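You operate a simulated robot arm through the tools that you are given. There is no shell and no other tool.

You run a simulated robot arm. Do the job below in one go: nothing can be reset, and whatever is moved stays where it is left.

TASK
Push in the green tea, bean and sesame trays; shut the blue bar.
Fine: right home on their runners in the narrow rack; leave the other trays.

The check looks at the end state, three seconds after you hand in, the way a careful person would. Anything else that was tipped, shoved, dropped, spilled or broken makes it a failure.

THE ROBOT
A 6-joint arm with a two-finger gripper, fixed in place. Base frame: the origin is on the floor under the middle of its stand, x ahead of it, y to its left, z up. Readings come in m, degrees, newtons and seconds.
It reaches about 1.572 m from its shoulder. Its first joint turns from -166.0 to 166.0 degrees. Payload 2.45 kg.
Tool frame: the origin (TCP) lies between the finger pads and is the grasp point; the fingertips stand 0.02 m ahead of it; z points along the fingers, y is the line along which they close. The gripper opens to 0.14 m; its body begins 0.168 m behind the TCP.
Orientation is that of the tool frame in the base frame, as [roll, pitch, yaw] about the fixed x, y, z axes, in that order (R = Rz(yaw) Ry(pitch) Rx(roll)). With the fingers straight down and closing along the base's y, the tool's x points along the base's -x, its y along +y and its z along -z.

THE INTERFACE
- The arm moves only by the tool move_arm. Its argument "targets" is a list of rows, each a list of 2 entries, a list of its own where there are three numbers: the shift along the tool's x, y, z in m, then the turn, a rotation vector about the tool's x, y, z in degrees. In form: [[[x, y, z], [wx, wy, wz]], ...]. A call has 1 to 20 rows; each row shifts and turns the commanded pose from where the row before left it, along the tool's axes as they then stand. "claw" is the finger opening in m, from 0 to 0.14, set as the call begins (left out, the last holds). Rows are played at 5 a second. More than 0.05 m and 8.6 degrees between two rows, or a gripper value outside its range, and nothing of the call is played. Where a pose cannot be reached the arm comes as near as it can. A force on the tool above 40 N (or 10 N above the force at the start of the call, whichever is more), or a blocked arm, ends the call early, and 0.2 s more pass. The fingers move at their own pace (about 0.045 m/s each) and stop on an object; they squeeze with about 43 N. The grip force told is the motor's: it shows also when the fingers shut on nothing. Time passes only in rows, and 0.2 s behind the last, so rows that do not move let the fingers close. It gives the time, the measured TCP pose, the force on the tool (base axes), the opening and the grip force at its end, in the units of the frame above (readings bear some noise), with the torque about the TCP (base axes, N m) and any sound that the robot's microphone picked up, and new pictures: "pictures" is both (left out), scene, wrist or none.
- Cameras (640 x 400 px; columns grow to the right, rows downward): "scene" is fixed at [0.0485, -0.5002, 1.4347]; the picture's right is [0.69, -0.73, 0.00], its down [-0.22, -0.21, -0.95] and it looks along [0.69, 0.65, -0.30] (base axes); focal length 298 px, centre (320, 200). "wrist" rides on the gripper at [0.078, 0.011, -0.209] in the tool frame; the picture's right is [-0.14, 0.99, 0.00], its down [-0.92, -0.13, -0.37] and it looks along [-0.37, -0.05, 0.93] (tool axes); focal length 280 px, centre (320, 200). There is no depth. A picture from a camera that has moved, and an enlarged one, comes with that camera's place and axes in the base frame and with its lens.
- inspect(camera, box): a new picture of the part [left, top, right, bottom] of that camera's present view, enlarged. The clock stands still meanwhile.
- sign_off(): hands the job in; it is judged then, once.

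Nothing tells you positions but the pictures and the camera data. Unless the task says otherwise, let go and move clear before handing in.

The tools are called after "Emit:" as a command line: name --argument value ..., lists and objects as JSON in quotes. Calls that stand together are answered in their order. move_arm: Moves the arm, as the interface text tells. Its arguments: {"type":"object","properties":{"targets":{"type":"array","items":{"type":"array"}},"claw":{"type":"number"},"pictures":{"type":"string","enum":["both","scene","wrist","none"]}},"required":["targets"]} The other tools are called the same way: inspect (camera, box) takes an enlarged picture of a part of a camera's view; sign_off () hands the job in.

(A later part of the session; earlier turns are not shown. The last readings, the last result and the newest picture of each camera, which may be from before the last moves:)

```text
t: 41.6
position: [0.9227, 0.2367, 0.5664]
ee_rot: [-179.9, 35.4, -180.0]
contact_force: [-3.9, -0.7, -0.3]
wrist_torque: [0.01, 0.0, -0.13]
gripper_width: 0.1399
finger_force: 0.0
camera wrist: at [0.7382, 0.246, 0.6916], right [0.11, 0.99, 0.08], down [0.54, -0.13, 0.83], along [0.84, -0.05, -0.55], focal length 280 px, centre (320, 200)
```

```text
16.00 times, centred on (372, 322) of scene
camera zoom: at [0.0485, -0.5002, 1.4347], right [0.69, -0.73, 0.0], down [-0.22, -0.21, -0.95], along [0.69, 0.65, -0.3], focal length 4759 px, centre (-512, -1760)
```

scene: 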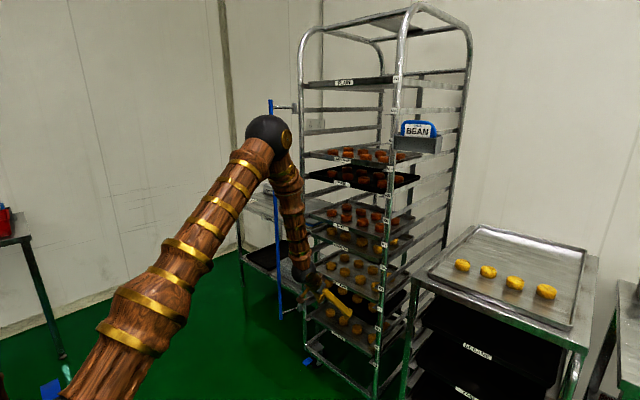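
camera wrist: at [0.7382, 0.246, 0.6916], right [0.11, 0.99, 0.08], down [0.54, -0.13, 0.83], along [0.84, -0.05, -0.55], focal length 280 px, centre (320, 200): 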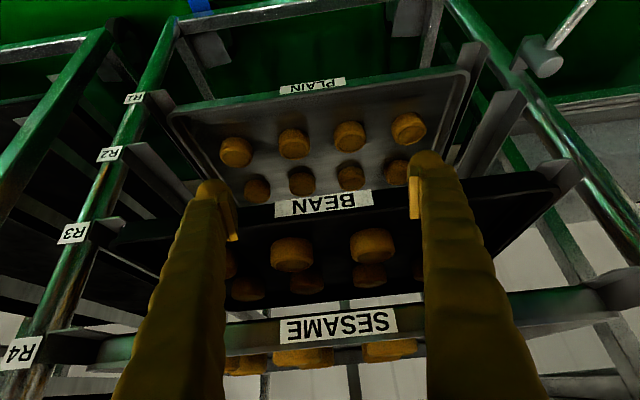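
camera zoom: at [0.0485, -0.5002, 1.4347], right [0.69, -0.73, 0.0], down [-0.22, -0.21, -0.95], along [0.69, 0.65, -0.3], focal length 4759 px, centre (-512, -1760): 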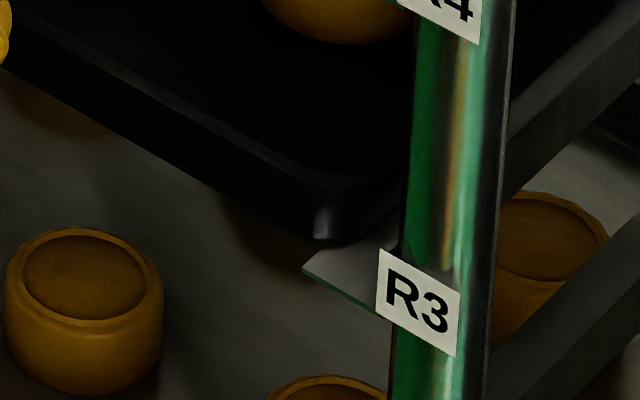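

Bean has about 1.6 cm left by the same measure. I'll push 1.2 cm in small steps and re-measure.

Emit:
move_arm --targets '[[[-0.0016, 0, 0.00116], [0, 0, 0]], [[-0.0016, 0, 0.00116], [0, 0, 0]], [[-0.0016, 0, 0.00116], [0, 0, 0]], [[-0.0016, 0, 0.00116], [0, 0, 0]], [[-0.0016, 0, 0.00116], [0, 0, 0]], [[-0.0016, 0, 0.00116], [0, 0, 0]], [[0, 0, 0], [0, 0, 0]]]' --pictures "none"

Emit:
inspect --camera "scene" --box '[360, 315, 384, 330]'

```text
t: 43.2
position: [0.9358, 0.2361, 0.5675]
ee_rot: [-180.0, 35.5, -179.9]
contact_force: [-1.8, -0.3, 0.8]
wrist_torque: [-0.01, -0.03, -0.01]
gripper_width: 0.1401
finger_force: 0.0
```

```text
16.00 times, centred on (372, 322) of scene
camera zoom: at [0.0485, -0.5002, 1.4347], right [0.69, -0.73, 0.0], down [-0.22, -0.21, -0.95], along [0.69, 0.65, -0.3], focal length 4759 px, centre (-512, -1760)
```

zoom: 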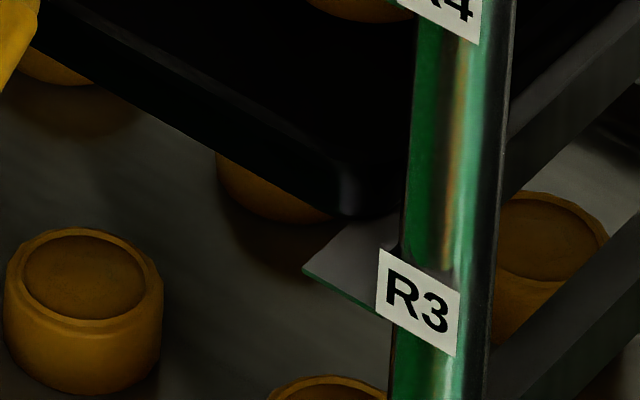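

About 4.5 mm remains for bean, so I'll nudge it that far.

Emit:
move_arm --targets '[[[-0.0013, 0, 0.0009], [0, 0, 0]], [[-0.0013, 0, 0.0009], [0, 0, 0]], [[-0.0011, 0, 0.0008], [0, 0, 0]], [[0, 0, 0], [0, 0, 0]]]' --pictures "none"

Emit:
inspect --camera "scene" --box '[360, 315, 384, 330]'

```text
t: 44.2
position: [0.9402, 0.237, 0.5674]
ee_rot: [-179.8, 35.4, -179.9]
contact_force: [-1.1, 0.2, 0.1]
wrist_torque: [-0.03, 0.01, 0.0]
gripper_width: 0.1401
finger_force: 0.1
```

```text
16.00 times, centred on (372, 322) of scene
camera zoom: at [0.0485, -0.5002, 1.4347], right [0.69, -0.73, 0.0], down [-0.22, -0.21, -0.95], along [0.69, 0.65, -0.3], focal length 4759 px, centre (-512, -1760)
```

zoom: 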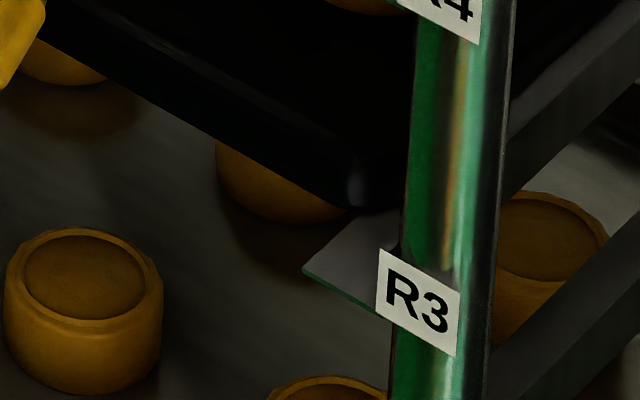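

Bean matches within about 1 mm. One 1 mm touch, then I'll back away and look at the bar.

Emit:
move_arm --targets '[[[-0.0009, 0, 0.0006], [0, 0, 0]], [[0, 0, 0], [0, 0, 0]], [[0.0122, 0, -0.0087], [0, 0, 0]], [[0.0245, 0, -0.0174], [0, 0, 0]], [[0.0245, 0, -0.0174], [0, 0, 0]], [[0, 0, 0], [0, 0, 0]]]' --pictures "both"

Emit:
inspect --camera "scene" --box '[310, 205, 390, 255]'

Emit:
inspect --camera "scene" --box '[310, 250, 390, 300]'

Emit:
inspect --camera "scene" --box '[310, 290, 390, 340]'

```text
t: 45.6
position: [0.8657, 0.2371, 0.5687]
ee_rot: [-179.9, 35.4, -179.9]
contact_force: [0.9, -0.2, -0.2]
wrist_torque: [-0.01, -0.05, -0.03]
gripper_width: 0.14
finger_force: 0.1
camera wrist: at [0.6811, 0.2461, 0.6926], right [0.11, 0.99, 0.08], down [0.54, -0.13, 0.83], along [0.84, -0.05, -0.55], focal length 280 px, centre (320, 200)
```

scene: 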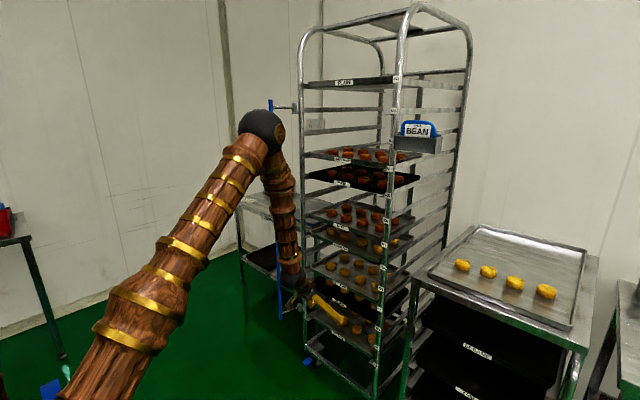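
wrist: 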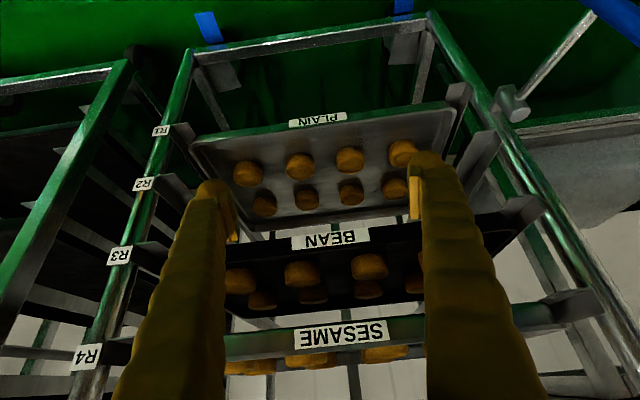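

```text
8.00 times, centred on (350, 230) of scene
camera zoom: at [0.0485, -0.5002, 1.4347], right [0.69, -0.73, 0.0], down [-0.22, -0.21, -0.95], along [0.69, 0.65, -0.3], focal length 2380 px, centre (80, -40)
```

zoom: 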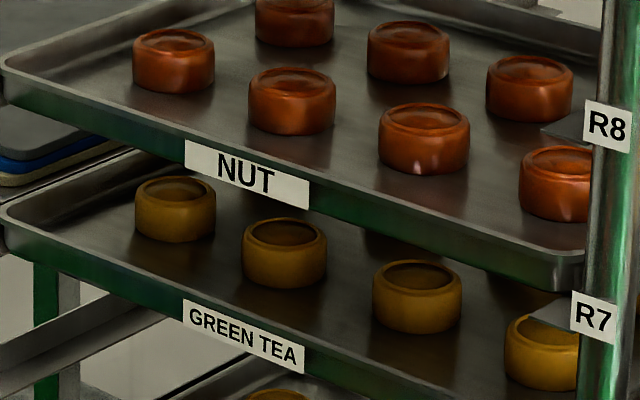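

```text
8.00 times, centred on (350, 275) of scene
camera zoom: at [0.0485, -0.5002, 1.4347], right [0.69, -0.73, 0.0], down [-0.22, -0.21, -0.95], along [0.69, 0.65, -0.3], focal length 2380 px, centre (80, -400)
```

zoom: 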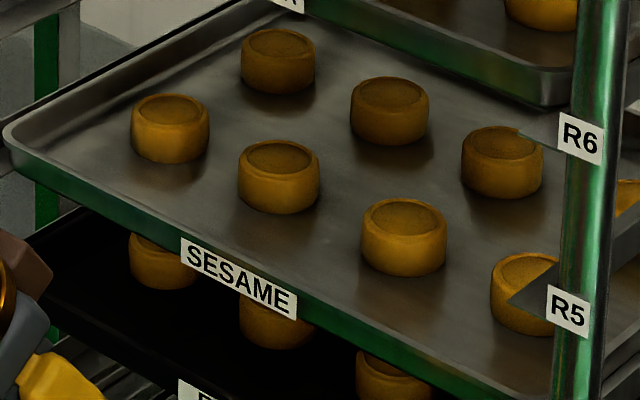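

```text
8.00 times, centred on (350, 315) of scene
camera zoom: at [0.0485, -0.5002, 1.4347], right [0.69, -0.73, 0.0], down [-0.22, -0.21, -0.95], along [0.69, 0.65, -0.3], focal length 2380 px, centre (80, -720)
```

zoom: 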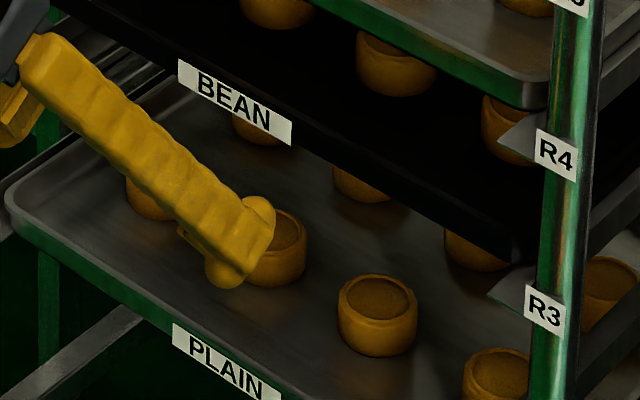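

All three trays now line up with their home neighbours to within about 2 mm, with the cookies undisturbed. Next comes the blue bar. I'll raise the arm well clear in front of the rack, up to z≈1.2.

Emit:
move_arm --targets '[[[-0.0174, 0, -0.0245], [0, 0, 0]], [[-0.0174, 0, -0.0245], [0, 0, 0]], [[-0.0174, 0, -0.0245], [0, 0, 0]], [[0.0, 0, -0.04], [0, 0, 0]], [[0.0, 0, -0.04], [0, 0, 0]], [[0.0, 0, -0.04], [0, 0, 0]], [[-0.0232, 0, -0.0326], [0, 0, 0]], [[-0.0232, 0, -0.0326], [0, 0, 0]], [[-0.0232, 0, -0.0326], [0, 0, 0]], [[-0.0232, 0, -0.0326], [0, 0, 0]], [[-0.0232, 0, -0.0326], [0, 0, 0]], [[-0.0232, 0, -0.0326], [0, 0, 0]], [[-0.0232, 0, -0.0326], [0, 0, 0]], [[-0.0232, 0, -0.0326], [0, 0, 0]], [[-0.0232, 0, -0.0326], [0, 0, 0]], [[-0.0232, 0, -0.0326], [0, 0, 0]], [[-0.0232, 0, -0.0326], [0, 0, 0]]]' --pictures "both"

```text
t: 49.2
position: [0.7967, 0.2373, 1.1923]
ee_rot: [-180.0, 35.4, -179.9]
contact_force: [-0.9, -0.4, 0.3]
wrist_torque: [0.02, 0.05, -0.01]
gripper_width: 0.1399
finger_force: 0.1
camera wrist: at [0.6108, 0.2474, 1.3181], right [0.11, 0.99, 0.08], down [0.54, -0.13, 0.83], along [0.84, -0.05, -0.55], focal length 280 px, centre (320, 200)
```

scene: 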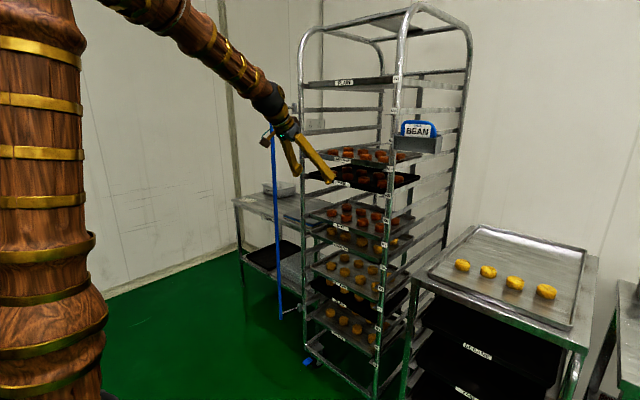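
wrist: 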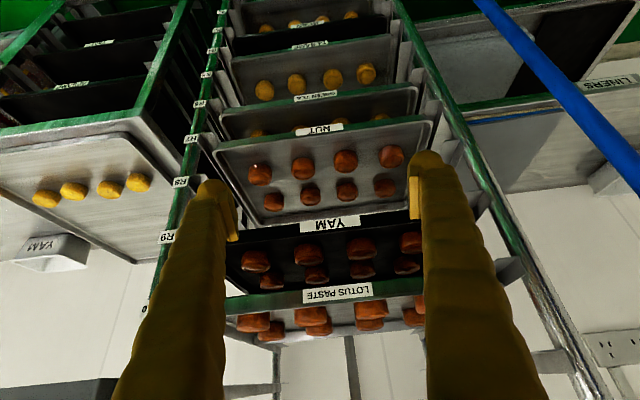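

I need a better fix on the bar, so I'll move back and left to about (0.71, 0.40, 1.19) and level the fingers. That puts the wrist camera looking straight at the bar and hinge.

Emit:
move_arm --targets '[[[0.0147, 0.033, -0.0104], [0, 0, 0]], [[0.0147, 0.033, -0.0104], [0, 0, 0]], [[0.0147, 0.033, -0.0104], [0, 0, 0]], [[0.0147, 0.033, -0.0104], [0, 0, 0]], [[0.0147, 0.033, -0.0104], [0, 0, 0]], [[0, 0, 0], [0, -7.8, 0]], [[0, 0, 0], [0, -7.8, 0]], [[0, 0, 0], [0, -7.8, 0]], [[0, 0, 0], [0, -7.8, 0]], [[0, 0, 0], [0, -7.8, 0]], [[0, 0, 0], [0, -7.8, 0]], [[0, 0, 0], [0, -7.8, 0]], [[0, 0, 0], [0, 0, 0]]]' --pictures "both"

```text
t: 52.0
position: [0.7046, 0.4019, 1.1974]
ee_rot: [10.5, 89.8, 10.7]
contact_force: [0.1, 0.1, 0.2]
wrist_torque: [0.02, -0.04, 0.01]
gripper_width: 0.14
finger_force: 0.0
camera wrist: at [0.4958, 0.4117, 1.1175], right [0.0, 0.99, 0.14], down [-0.37, -0.13, 0.92], along [0.93, -0.05, 0.37], focal length 280 px, centre (320, 200)
```

scene: 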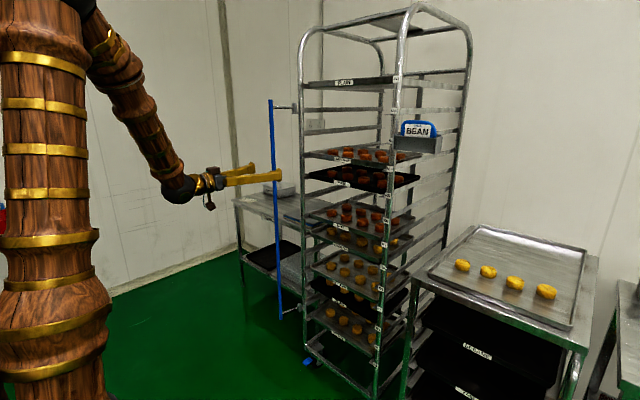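
wrist: 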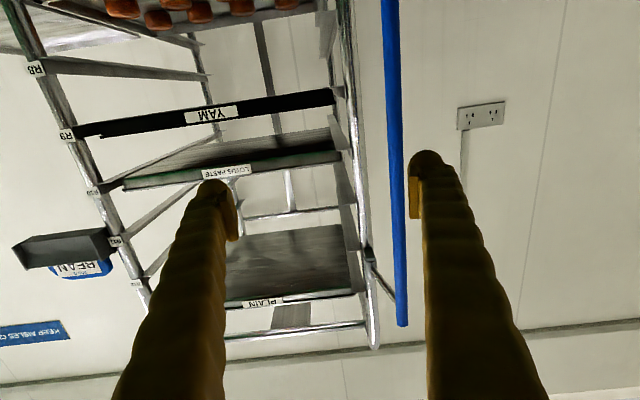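

From this viewpoint the bar stands at about (0.809, 0.488), with its top at z≈1.456. I'll zoom in on the hinge to fix the pivot.

Emit:
inspect --camera "wrist" --box '[310, 200, 470, 300]'

Emit:
inspect --camera "wrist" --box '[330, 240, 426, 340]'

Emit:
inspect --camera "scene" --box '[250, 90, 330, 140]'

Emit:
inspect --camera "scene" --box '[270, 290, 318, 320]'

Emit:
inspect --camera "scene" --box '[250, 140, 330, 190]'

```text
4.00 times, centred on (390, 250) of wrist
camera zoom: at [0.4958, 0.4117, 1.1175], right [0.0, 0.99, 0.14], down [-0.37, -0.13, 0.92], along [0.93, -0.05, 0.37], focal length 1122 px, centre (40, 0)
```

zoom: 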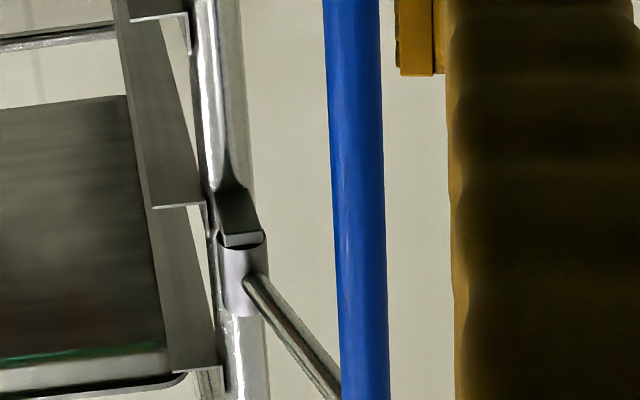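

```text
4.00 times, centred on (378, 290) of wrist
camera zoom: at [0.4958, 0.4117, 1.1175], right [0.0, 0.99, 0.14], down [-0.37, -0.13, 0.92], along [0.93, -0.05, 0.37], focal length 1122 px, centre (88, -160)
```

zoom: 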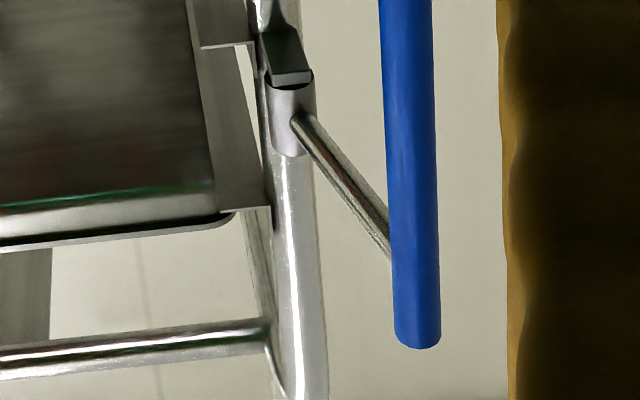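

```text
8.00 times, centred on (290, 115) of scene
camera zoom: at [0.0485, -0.5002, 1.4347], right [0.69, -0.73, 0.0], down [-0.22, -0.21, -0.95], along [0.69, 0.65, -0.3], focal length 2380 px, centre (560, 880)
```

zoom: 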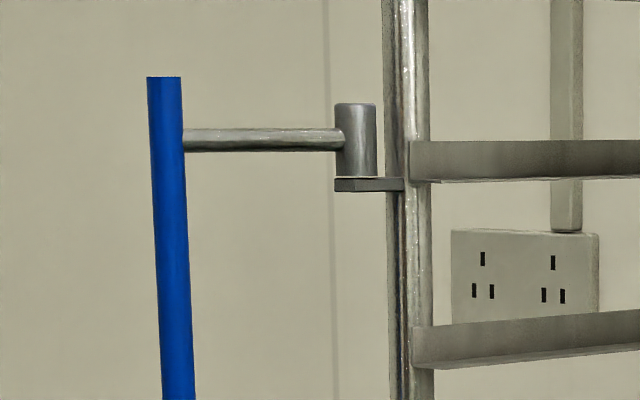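

```text
13.33 times, centred on (294, 305) of scene
camera zoom: at [0.0485, -0.5002, 1.4347], right [0.69, -0.73, 0.0], down [-0.22, -0.21, -0.95], along [0.69, 0.65, -0.3], focal length 3966 px, centre (667, -1200)
```

zoom: 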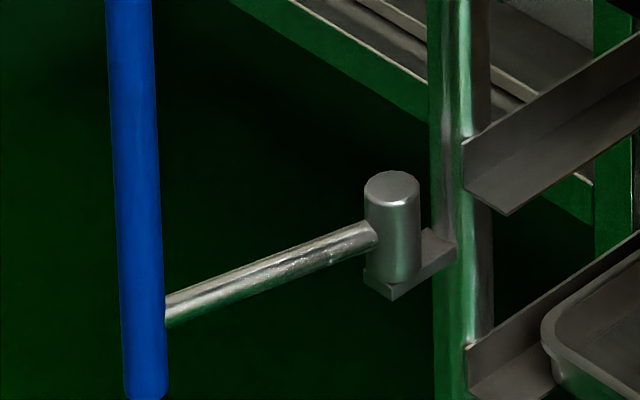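

```text
8.00 times, centred on (290, 165) of scene
camera zoom: at [0.0485, -0.5002, 1.4347], right [0.69, -0.73, 0.0], down [-0.22, -0.21, -0.95], along [0.69, 0.65, -0.3], focal length 2380 px, centre (560, 480)
```

zoom: 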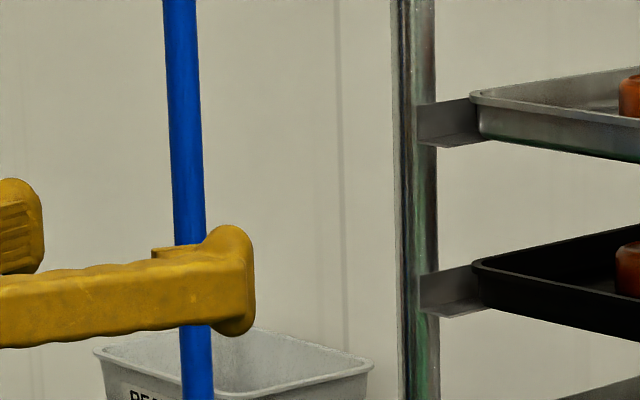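

The hinge pivot is at about (0.910, 0.459), with the bar on arms about 0.105 m long, swung out past perpendicular. I'll centre the open fingers around the bar at z≈1.2.

Emit:
move_arm --targets '[[[0, 0.029, 0], [0, 0, 0]], [[0, 0.029, 0], [0, 0, 0]], [[0, 0.028, 0], [0, 0, 0]], [[0, 0, 0.02], [0, 0, 0]], [[0, 0, 0.02], [0, 0, 0]], [[0, 0, 0.02], [0, 0, 0]], [[0, 0, 0], [0, 0, 0]]]' --pictures "both"

```text
t: 53.6
position: [0.7668, 0.4875, 1.1933]
ee_rot: [-45.2, 90.0, -45.2]
contact_force: [0.0, 0.5, -0.2]
wrist_torque: [0.03, -0.01, -0.01]
gripper_width: 0.1401
finger_force: 0.1
camera wrist: at [0.5575, 0.4962, 1.1156], right [0.0, 0.99, 0.14], down [-0.37, -0.13, 0.92], along [0.93, -0.05, 0.37], focal length 280 px, centre (320, 200)
```

scene: 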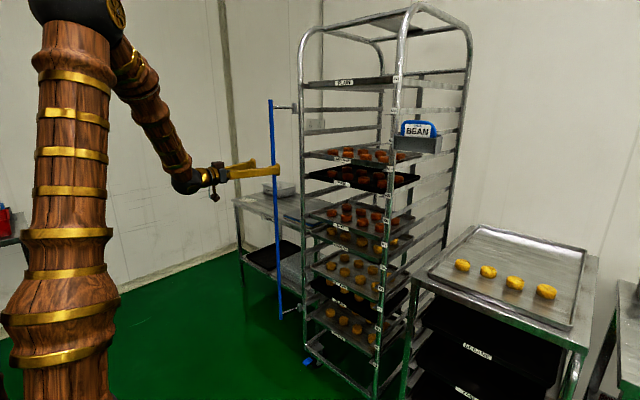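
wrist: 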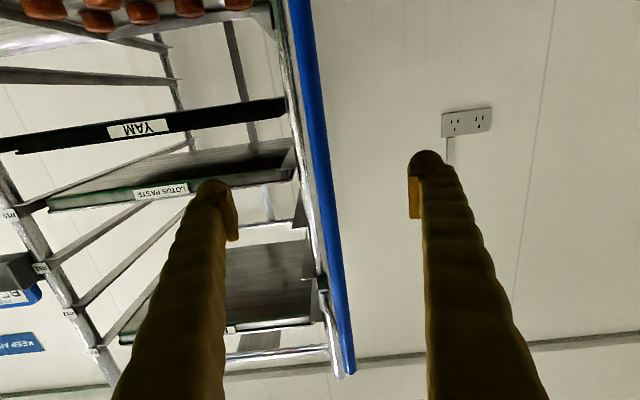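

The bar is centred between the fingers. I'll advance 4 cm so it sits between the pads, then narrow the fingers to 6 cm to cage it without gripping.

Emit:
move_arm --targets '[[[0, 0, 0.014], [0, 0, 0]], [[0, 0, 0.014], [0, 0, 0]], [[0, 0, 0.014], [0, 0, 0]], [[0, 0, 0], [0, 0, 0]]]' --pictures "both"

Emit:
inspect --camera "wrist" --box '[180, 100, 460, 275]'

Emit:
inspect --camera "scene" --box '[220, 140, 316, 200]'

```text
t: 54.6
position: [0.8068, 0.4877, 1.1951]
ee_rot: [-61.9, 89.9, -61.8]
contact_force: [0.1, 0.2, -0.9]
wrist_torque: [0.0, 0.02, 0.0]
gripper_width: 0.1398
finger_force: 0.0
camera wrist: at [0.5984, 0.4965, 1.1157], right [0.0, 0.99, 0.14], down [-0.37, -0.13, 0.92], along [0.93, -0.05, 0.37], focal length 280 px, centre (320, 200)
```

scene: 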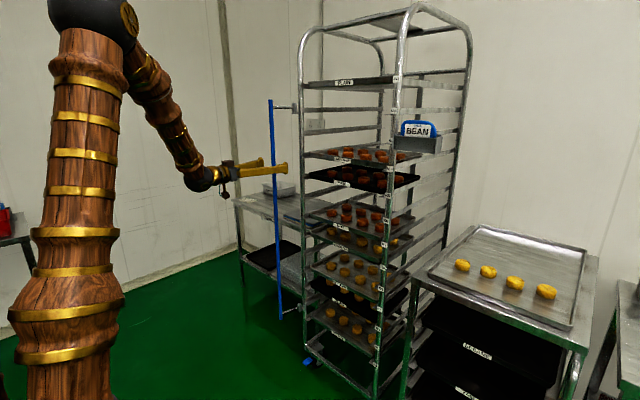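
wrist: 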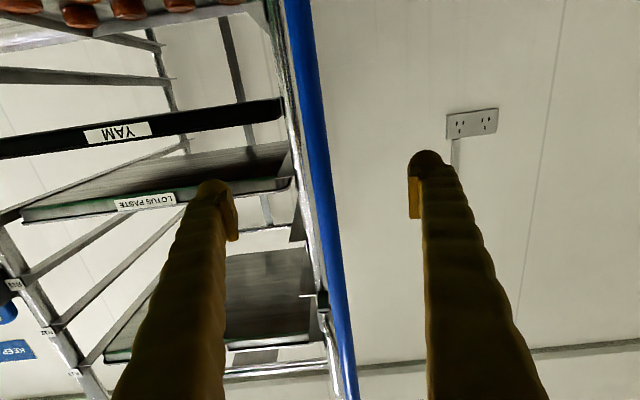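

```text
2.29 times, centred on (320, 188) of wrist
camera zoom: at [0.5984, 0.4965, 1.1157], right [0.0, 0.99, 0.14], down [-0.37, -0.13, 0.92], along [0.93, -0.05, 0.37], focal length 641 px, centre (320, 229)
```

zoom: 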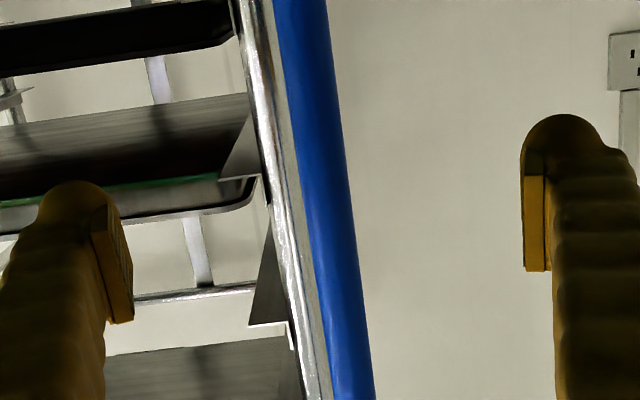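

```text
6.67 times, centred on (268, 170) of scene
camera zoom: at [0.0485, -0.5002, 1.4347], right [0.69, -0.73, 0.0], down [-0.22, -0.21, -0.95], along [0.69, 0.65, -0.3], focal length 1983 px, centre (667, 400)
```

zoom: 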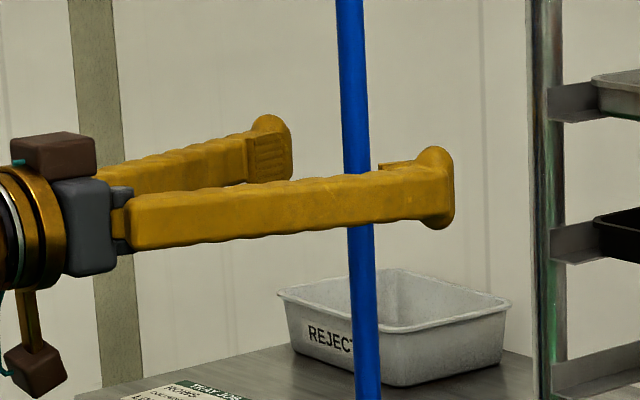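

The bar passes between the pads. I'll narrow the fingers to 6 cm to cage it.

Emit:
move_arm --targets '[[[0, 0, 0], [0, 0, 0]], [[0, 0, 0], [0, 0, 0]], [[0, 0, 0], [0, 0, 0]], [[0, 0, 0], [0, 0, 0]], [[0, 0, 0], [0, 0, 0]], [[0, 0, 0], [0, 0, 0]]]' --claw 0.06 --pictures "both"

Emit:
inspect --camera "wrist" --box '[220, 120, 420, 245]'

```text
t: 56.0
position: [0.8071, 0.487, 1.1942]
ee_rot: [-51.1, 90.0, -51.2]
contact_force: [-0.4, -0.7, -0.5]
wrist_torque: [0.01, 0.02, 0.01]
gripper_width: 0.0602
finger_force: 0.1
camera wrist: at [0.5983, 0.4965, 1.1158], right [0.0, 0.99, 0.14], down [-0.37, -0.13, 0.92], along [0.93, -0.05, 0.37], focal length 280 px, centre (320, 200)
```

scene: 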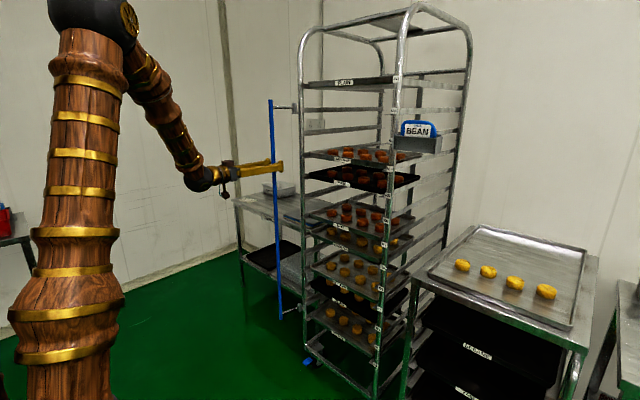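
wrist: 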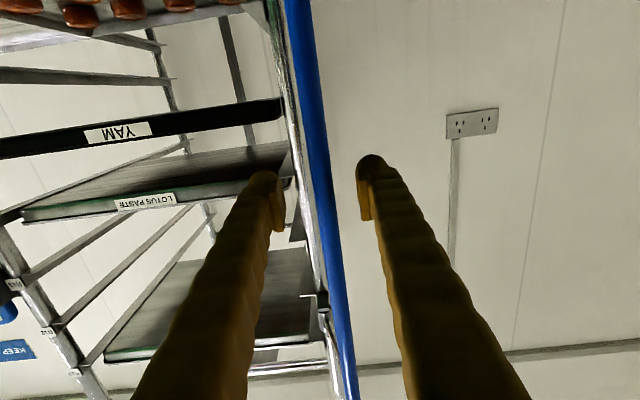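

```text
3.20 times, centred on (320, 182) of wrist
camera zoom: at [0.5983, 0.4965, 1.1158], right [0.0, 0.99, 0.14], down [-0.37, -0.13, 0.92], along [0.93, -0.05, 0.37], focal length 897 px, centre (320, 256)
```

zoom: 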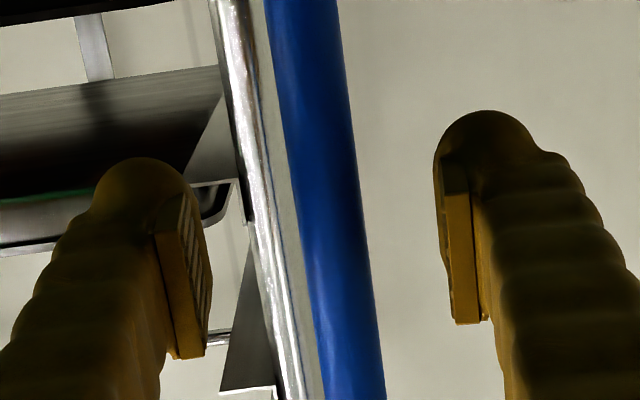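

The bar is caged with free play on both sides. I'll begin swinging it by sweeping the gripper toward −y along the hinge arc.

Emit:
move_arm --targets '[[[0, -0.009, 0], [0, 0, 0]], [[0, -0.009, 0], [0, 0, 0]], [[0, -0.0078, -0.0005], [0, 0, 0]], [[0, -0.0078, -0.0005], [0, 0, 0]], [[0, -0.0078, -0.0005], [0, 0, 0]], [[0, -0.0078, -0.0005], [0, 0, 0]], [[0, 0, 0], [0, 0, 0]]]' --pictures "both"

Emit:
inspect --camera "wrist" --box '[220, 120, 420, 245]'

```text
t: 57.6
position: [0.8045, 0.4372, 1.195]
ee_rot: [-53.9, 89.9, -54.0]
contact_force: [-0.3, 0.5, -0.4]
wrist_torque: [-0.03, -0.02, 0.0]
gripper_width: 0.0603
finger_force: 0.0
camera wrist: at [0.5961, 0.4477, 1.1172], right [0.0, 0.99, 0.14], down [-0.37, -0.13, 0.92], along [0.93, -0.05, 0.37], focal length 280 px, centre (320, 200)
```

scene: 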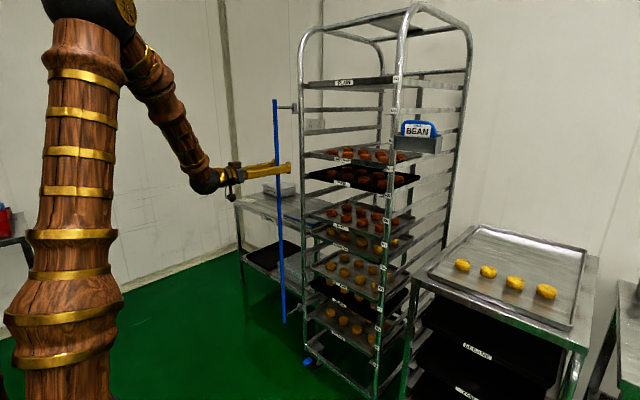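
wrist: 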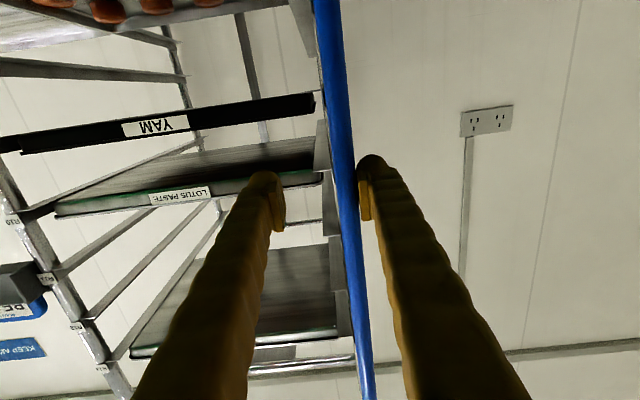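

```text
3.20 times, centred on (320, 182) of wrist
camera zoom: at [0.5961, 0.4477, 1.1172], right [0.0, 0.99, 0.14], down [-0.37, -0.13, 0.92], along [0.93, -0.05, 0.37], focal length 897 px, centre (320, 256)
```

zoom: 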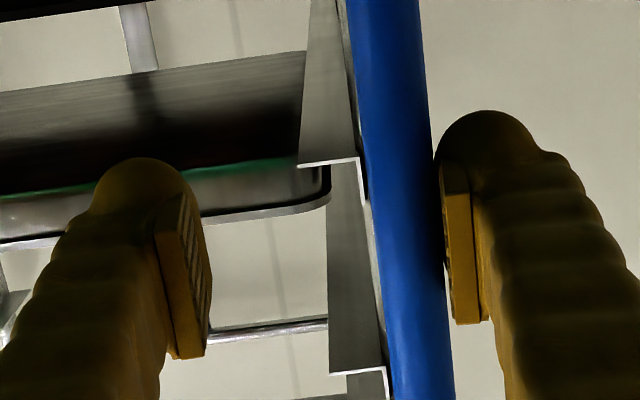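

The left pad is in contact and the bar swings freely with negligible force. I'll continue along the arc.

Emit:
move_arm --targets '[[[0, -0.0088, 0.0014], [0, 0, 0]], [[0, -0.0088, 0.0014], [0, 0, 0]], [[0, -0.0088, 0.0014], [0, 0, 0]], [[0, -0.0084, 0.0035], [0, 0, 0]], [[0, -0.0084, 0.0035], [0, 0, 0]], [[0, -0.0084, 0.0035], [0, 0, 0]], [[0, 0, 0], [0, 0, 0]]]' --pictures "both"

Emit:
inspect --camera "wrist" --box '[220, 120, 420, 245]'

Emit:
inspect --camera "scene" --box '[250, 90, 330, 140]'

```text
t: 59.2
position: [0.8213, 0.3861, 1.1935]
ee_rot: [128.0, 89.9, 128.0]
contact_force: [-0.3, 0.1, -0.7]
wrist_torque: [0.01, -0.03, -0.02]
gripper_width: 0.0604
finger_force: 0.7
camera wrist: at [0.6115, 0.3962, 1.1159], right [0.0, 0.99, 0.14], down [-0.37, -0.13, 0.92], along [0.93, -0.05, 0.37], focal length 280 px, centre (320, 200)
```

scene: 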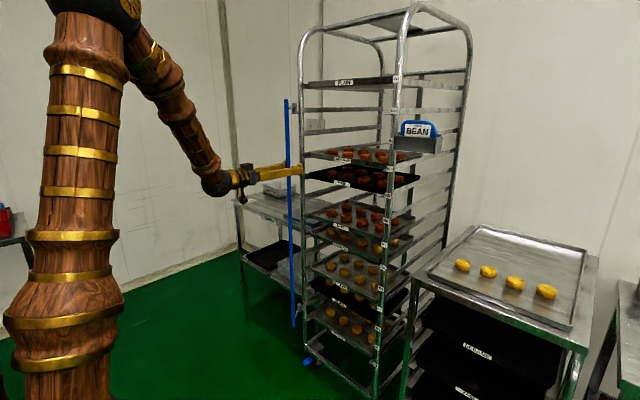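
wrist: 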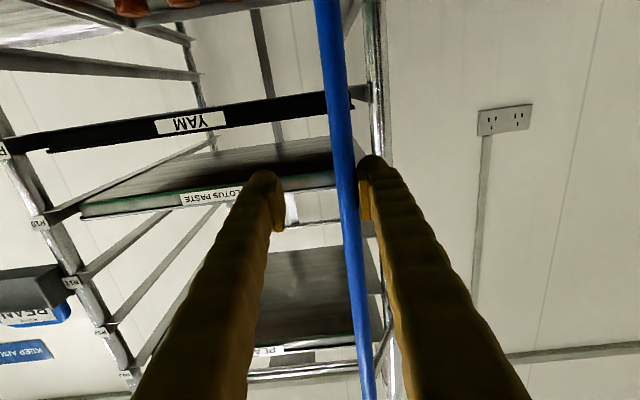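

```text
3.20 times, centred on (320, 182) of wrist
camera zoom: at [0.6115, 0.3962, 1.1159], right [0.0, 0.99, 0.14], down [-0.37, -0.13, 0.92], along [0.93, -0.05, 0.37], focal length 897 px, centre (320, 256)
```

zoom: 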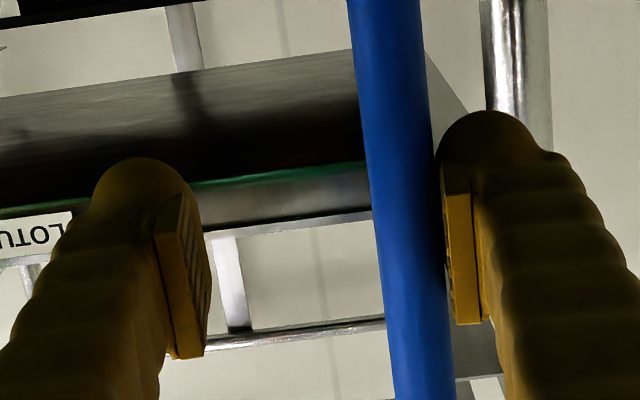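

```text
8.00 times, centred on (290, 115) of scene
camera zoom: at [0.0485, -0.5002, 1.4347], right [0.69, -0.73, 0.0], down [-0.22, -0.21, -0.95], along [0.69, 0.65, -0.3], focal length 2380 px, centre (560, 880)
```

zoom: 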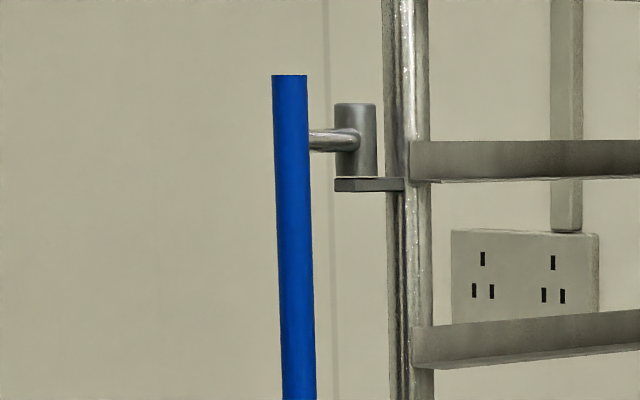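

The bar is following the predicted arc, now at about (0.823, 0.407). I'll continue toward roughly 30° from shut.

Emit:
move_arm --targets '[[[0, -0.0078, 0.0055], [0, 0, 0]], [[0, -0.0078, 0.0055], [0, 0, 0]], [[0, -0.0065, 0.0065], [0, 0, 0]], [[0, -0.0065, 0.0065], [0, 0, 0]], [[0, -0.0053, 0.0075], [0, 0, 0]], [[0, 0, 0], [0, 0, 0]]]' --pictures "both"

Emit:
inspect --camera "wrist" --box '[220, 120, 420, 245]'

Emit:
inspect --camera "scene" --box '[250, 90, 330, 140]'

```text
t: 60.6
position: [0.8522, 0.3518, 1.1939]
ee_rot: [-69.0, 89.9, -69.0]
contact_force: [-0.3, 1.2, -0.1]
wrist_torque: [0.03, 0.03, 0.03]
gripper_width: 0.0606
finger_force: 0.3
camera wrist: at [0.643, 0.3625, 1.1166], right [0.0, 0.99, 0.14], down [-0.37, -0.13, 0.92], along [0.93, -0.05, 0.37], focal length 280 px, centre (320, 200)
```

scene: 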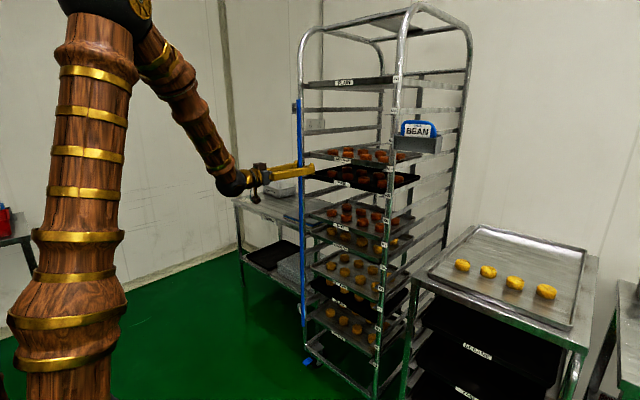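
wrist: 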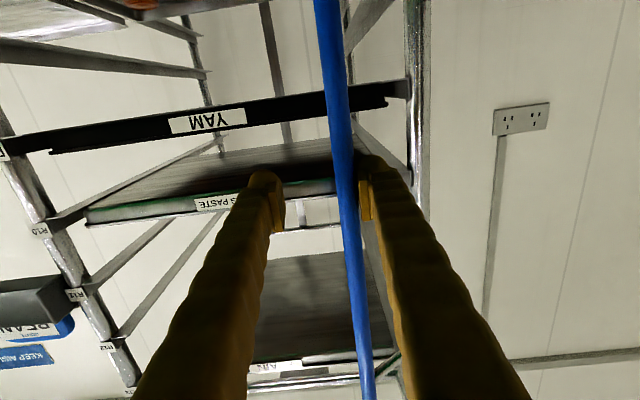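

```text
3.20 times, centred on (320, 182) of wrist
camera zoom: at [0.643, 0.3625, 1.1166], right [0.0, 0.99, 0.14], down [-0.37, -0.13, 0.92], along [0.93, -0.05, 0.37], focal length 897 px, centre (320, 256)
```

zoom: 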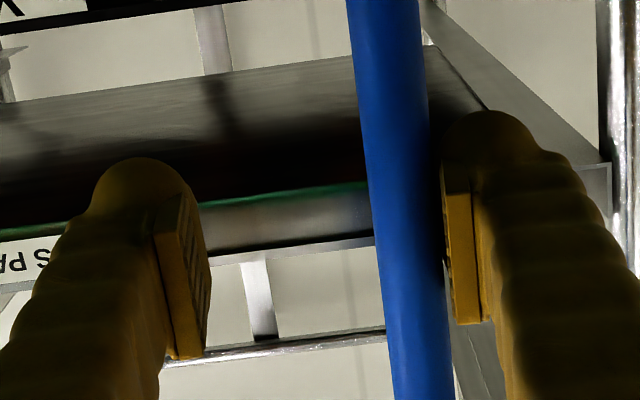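

```text
8.00 times, centred on (290, 115) of scene
camera zoom: at [0.0485, -0.5002, 1.4347], right [0.69, -0.73, 0.0], down [-0.22, -0.21, -0.95], along [0.69, 0.65, -0.3], focal length 2380 px, centre (560, 880)
```

zoom: 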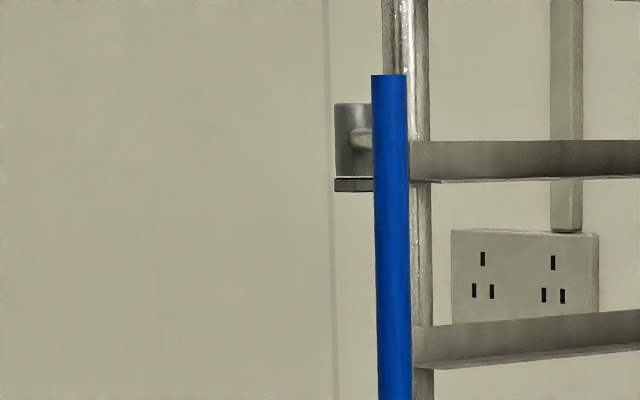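

The bar is now about 32° from shut, at (0.855, 0.373). I'll ease off the contact, withdraw the fingers straight back, then close them to push the bar forward with the fingertips.

Emit:
move_arm --targets '[[[0, 0.006, 0], [0, 0, 0]], [[0, 0, -0.01], [0, 0, 0]], [[0, 0, -0.02], [0, 0, 0]], [[0, 0, -0.025], [0, 0, 0]], [[0, 0, -0.025], [0, 0, 0]], [[0, 0, 0], [0, 0, 0]]]' --pictures "both"

Emit:
inspect --camera "scene" --box '[250, 90, 330, 140]'

```text
t: 62.0
position: [0.7718, 0.3601, 1.1946]
ee_rot: [-61.4, 90.0, -61.5]
contact_force: [-0.2, 0.0, 0.5]
wrist_torque: [0.03, 0.0, 0.03]
gripper_width: 0.0602
finger_force: 0.1
camera wrist: at [0.5629, 0.369, 1.1163], right [0.0, 0.99, 0.14], down [-0.37, -0.13, 0.92], along [0.93, -0.05, 0.37], focal length 280 px, centre (320, 200)
```

scene: 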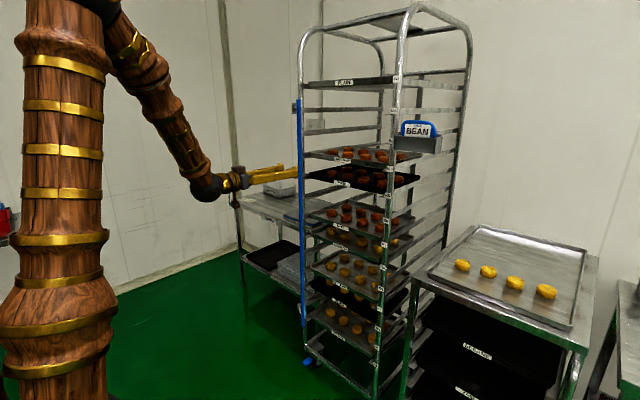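
wrist: 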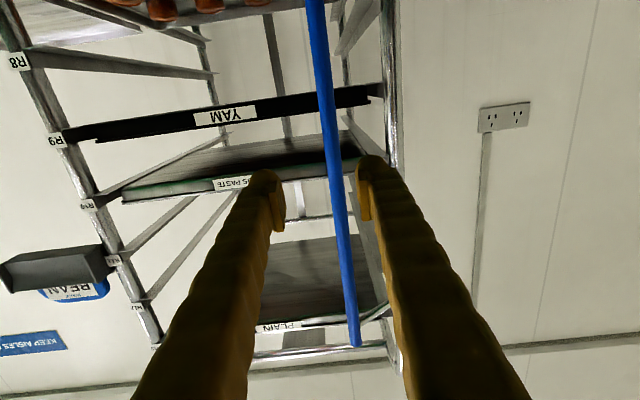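

```text
8.00 times, centred on (290, 115) of scene
camera zoom: at [0.0485, -0.5002, 1.4347], right [0.69, -0.73, 0.0], down [-0.22, -0.21, -0.95], along [0.69, 0.65, -0.3], focal length 2380 px, centre (560, 880)
```

zoom: 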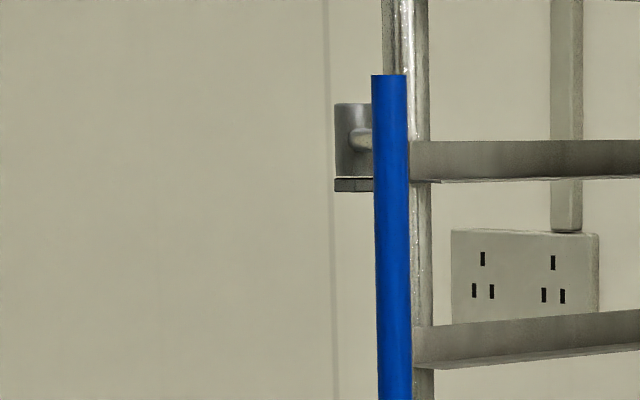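

The bar stays where I left it. I'll close the fingers and line the tips up behind it at y≈0.364.

Emit:
move_arm --targets '[[[0, 0.004, 0], [0, 0, 0]], [[0, 0, 0], [0, 0, 0]], [[0, 0, 0], [0, 0, 0]], [[0, 0, 0], [0, 0, 0]], [[0, 0, 0], [0, 0, 0]]]' --claw 0.0 --pictures "both"

Emit:
inspect --camera "wrist" --box '[220, 120, 420, 245]'

```text
t: 63.2
position: [0.7728, 0.3627, 1.1953]
ee_rot: [-50.7, 89.9, -50.7]
contact_force: [1.0, 1.0, 0.2]
wrist_torque: [0.03, 0.01, 0.04]
gripper_width: 0.0001
finger_force: 29.7
camera wrist: at [0.5629, 0.3729, 1.1161], right [0.0, 0.99, 0.14], down [-0.37, -0.13, 0.92], along [0.93, -0.05, 0.37], focal length 280 px, centre (320, 200)
```

scene: 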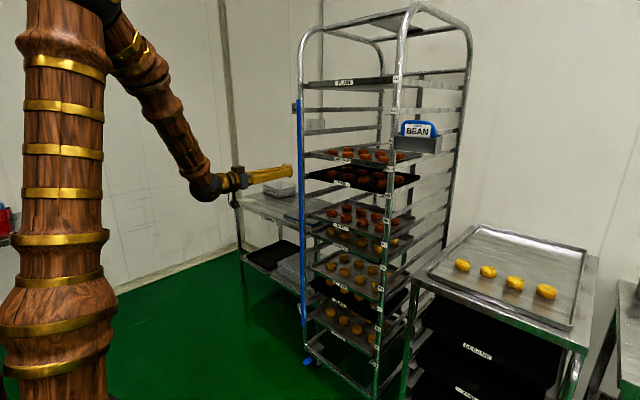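
wrist: 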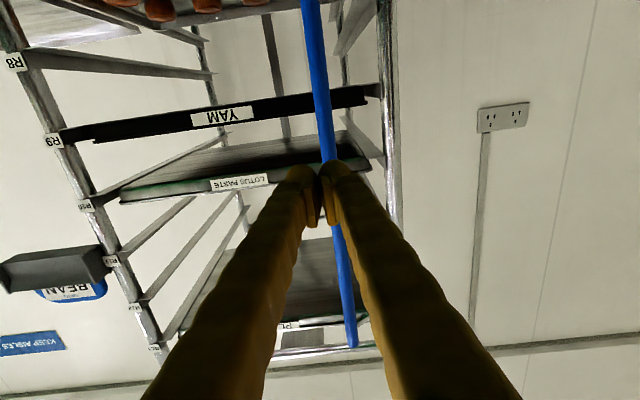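

```text
3.20 times, centred on (320, 182) of wrist
camera zoom: at [0.5629, 0.3729, 1.1161], right [0.0, 0.99, 0.14], down [-0.37, -0.13, 0.92], along [0.93, -0.05, 0.37], focal length 897 px, centre (320, 256)
```

zoom: 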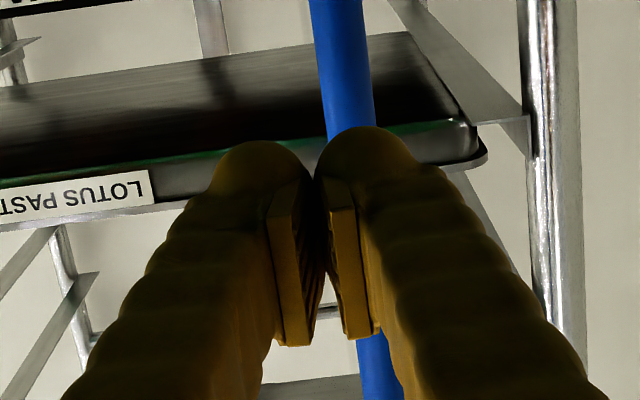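

The closed tips form a shallow V, which suits a round bar. I'll line up with the bar at y≈0.371 and move forward to a gentle contact.

Emit:
move_arm --targets '[[[0, 0.004, 0.015], [0, 0, 0]], [[0, 0.004, 0.015], [0, 0, 0]], [[0, 0, 0.012], [0, 0, 0]], [[0, 0, 0.005], [0, 0, 0]], [[0, 0, 0.005], [0, 0, 0]], [[0, 0, 0.004], [0, 0, 0]]]' --pictures "both"

Emit:
inspect --camera "wrist" --box '[220, 120, 420, 245]'

Emit:
inspect --camera "scene" --box '[250, 140, 330, 190]'

```text
t: 64.6
position: [0.8277, 0.3691, 1.1961]
ee_rot: [-39.9, 89.9, -39.9]
contact_force: [-0.3, 0.3, 0.0]
wrist_torque: [-0.01, 0.01, 0.0]
gripper_width: 0.0002
finger_force: 29.0
camera wrist: at [0.6191, 0.38, 1.1167], right [0.0, 0.99, 0.14], down [-0.37, -0.13, 0.92], along [0.93, -0.05, 0.37], focal length 280 px, centre (320, 200)
```

scene: 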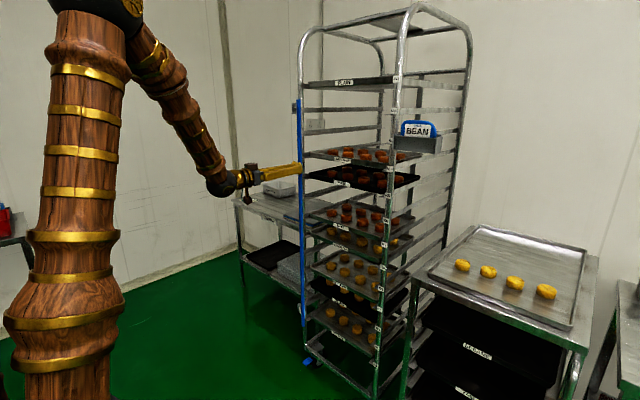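
wrist: 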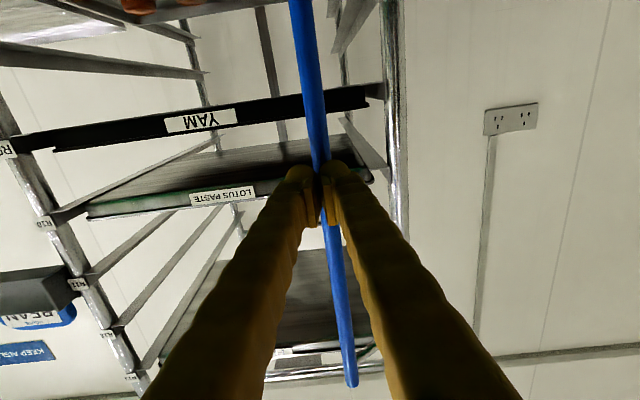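

```text
3.20 times, centred on (320, 182) of wrist
camera zoom: at [0.6191, 0.38, 1.1167], right [0.0, 0.99, 0.14], down [-0.37, -0.13, 0.92], along [0.93, -0.05, 0.37], focal length 897 px, centre (320, 256)
```

zoom: 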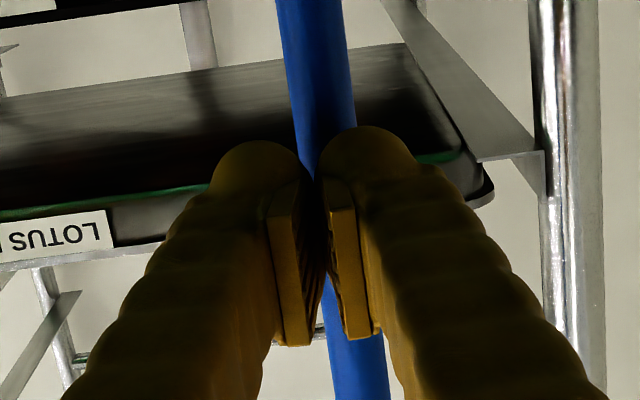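

```text
8.00 times, centred on (290, 165) of scene
camera zoom: at [0.0485, -0.5002, 1.4347], right [0.69, -0.73, 0.0], down [-0.22, -0.21, -0.95], along [0.69, 0.65, -0.3], focal length 2380 px, centre (560, 480)
```

zoom: 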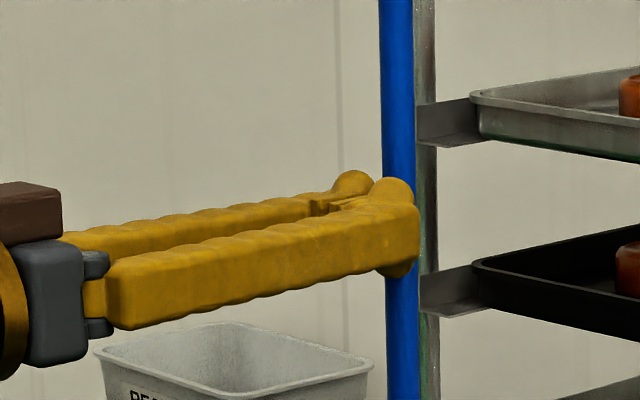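

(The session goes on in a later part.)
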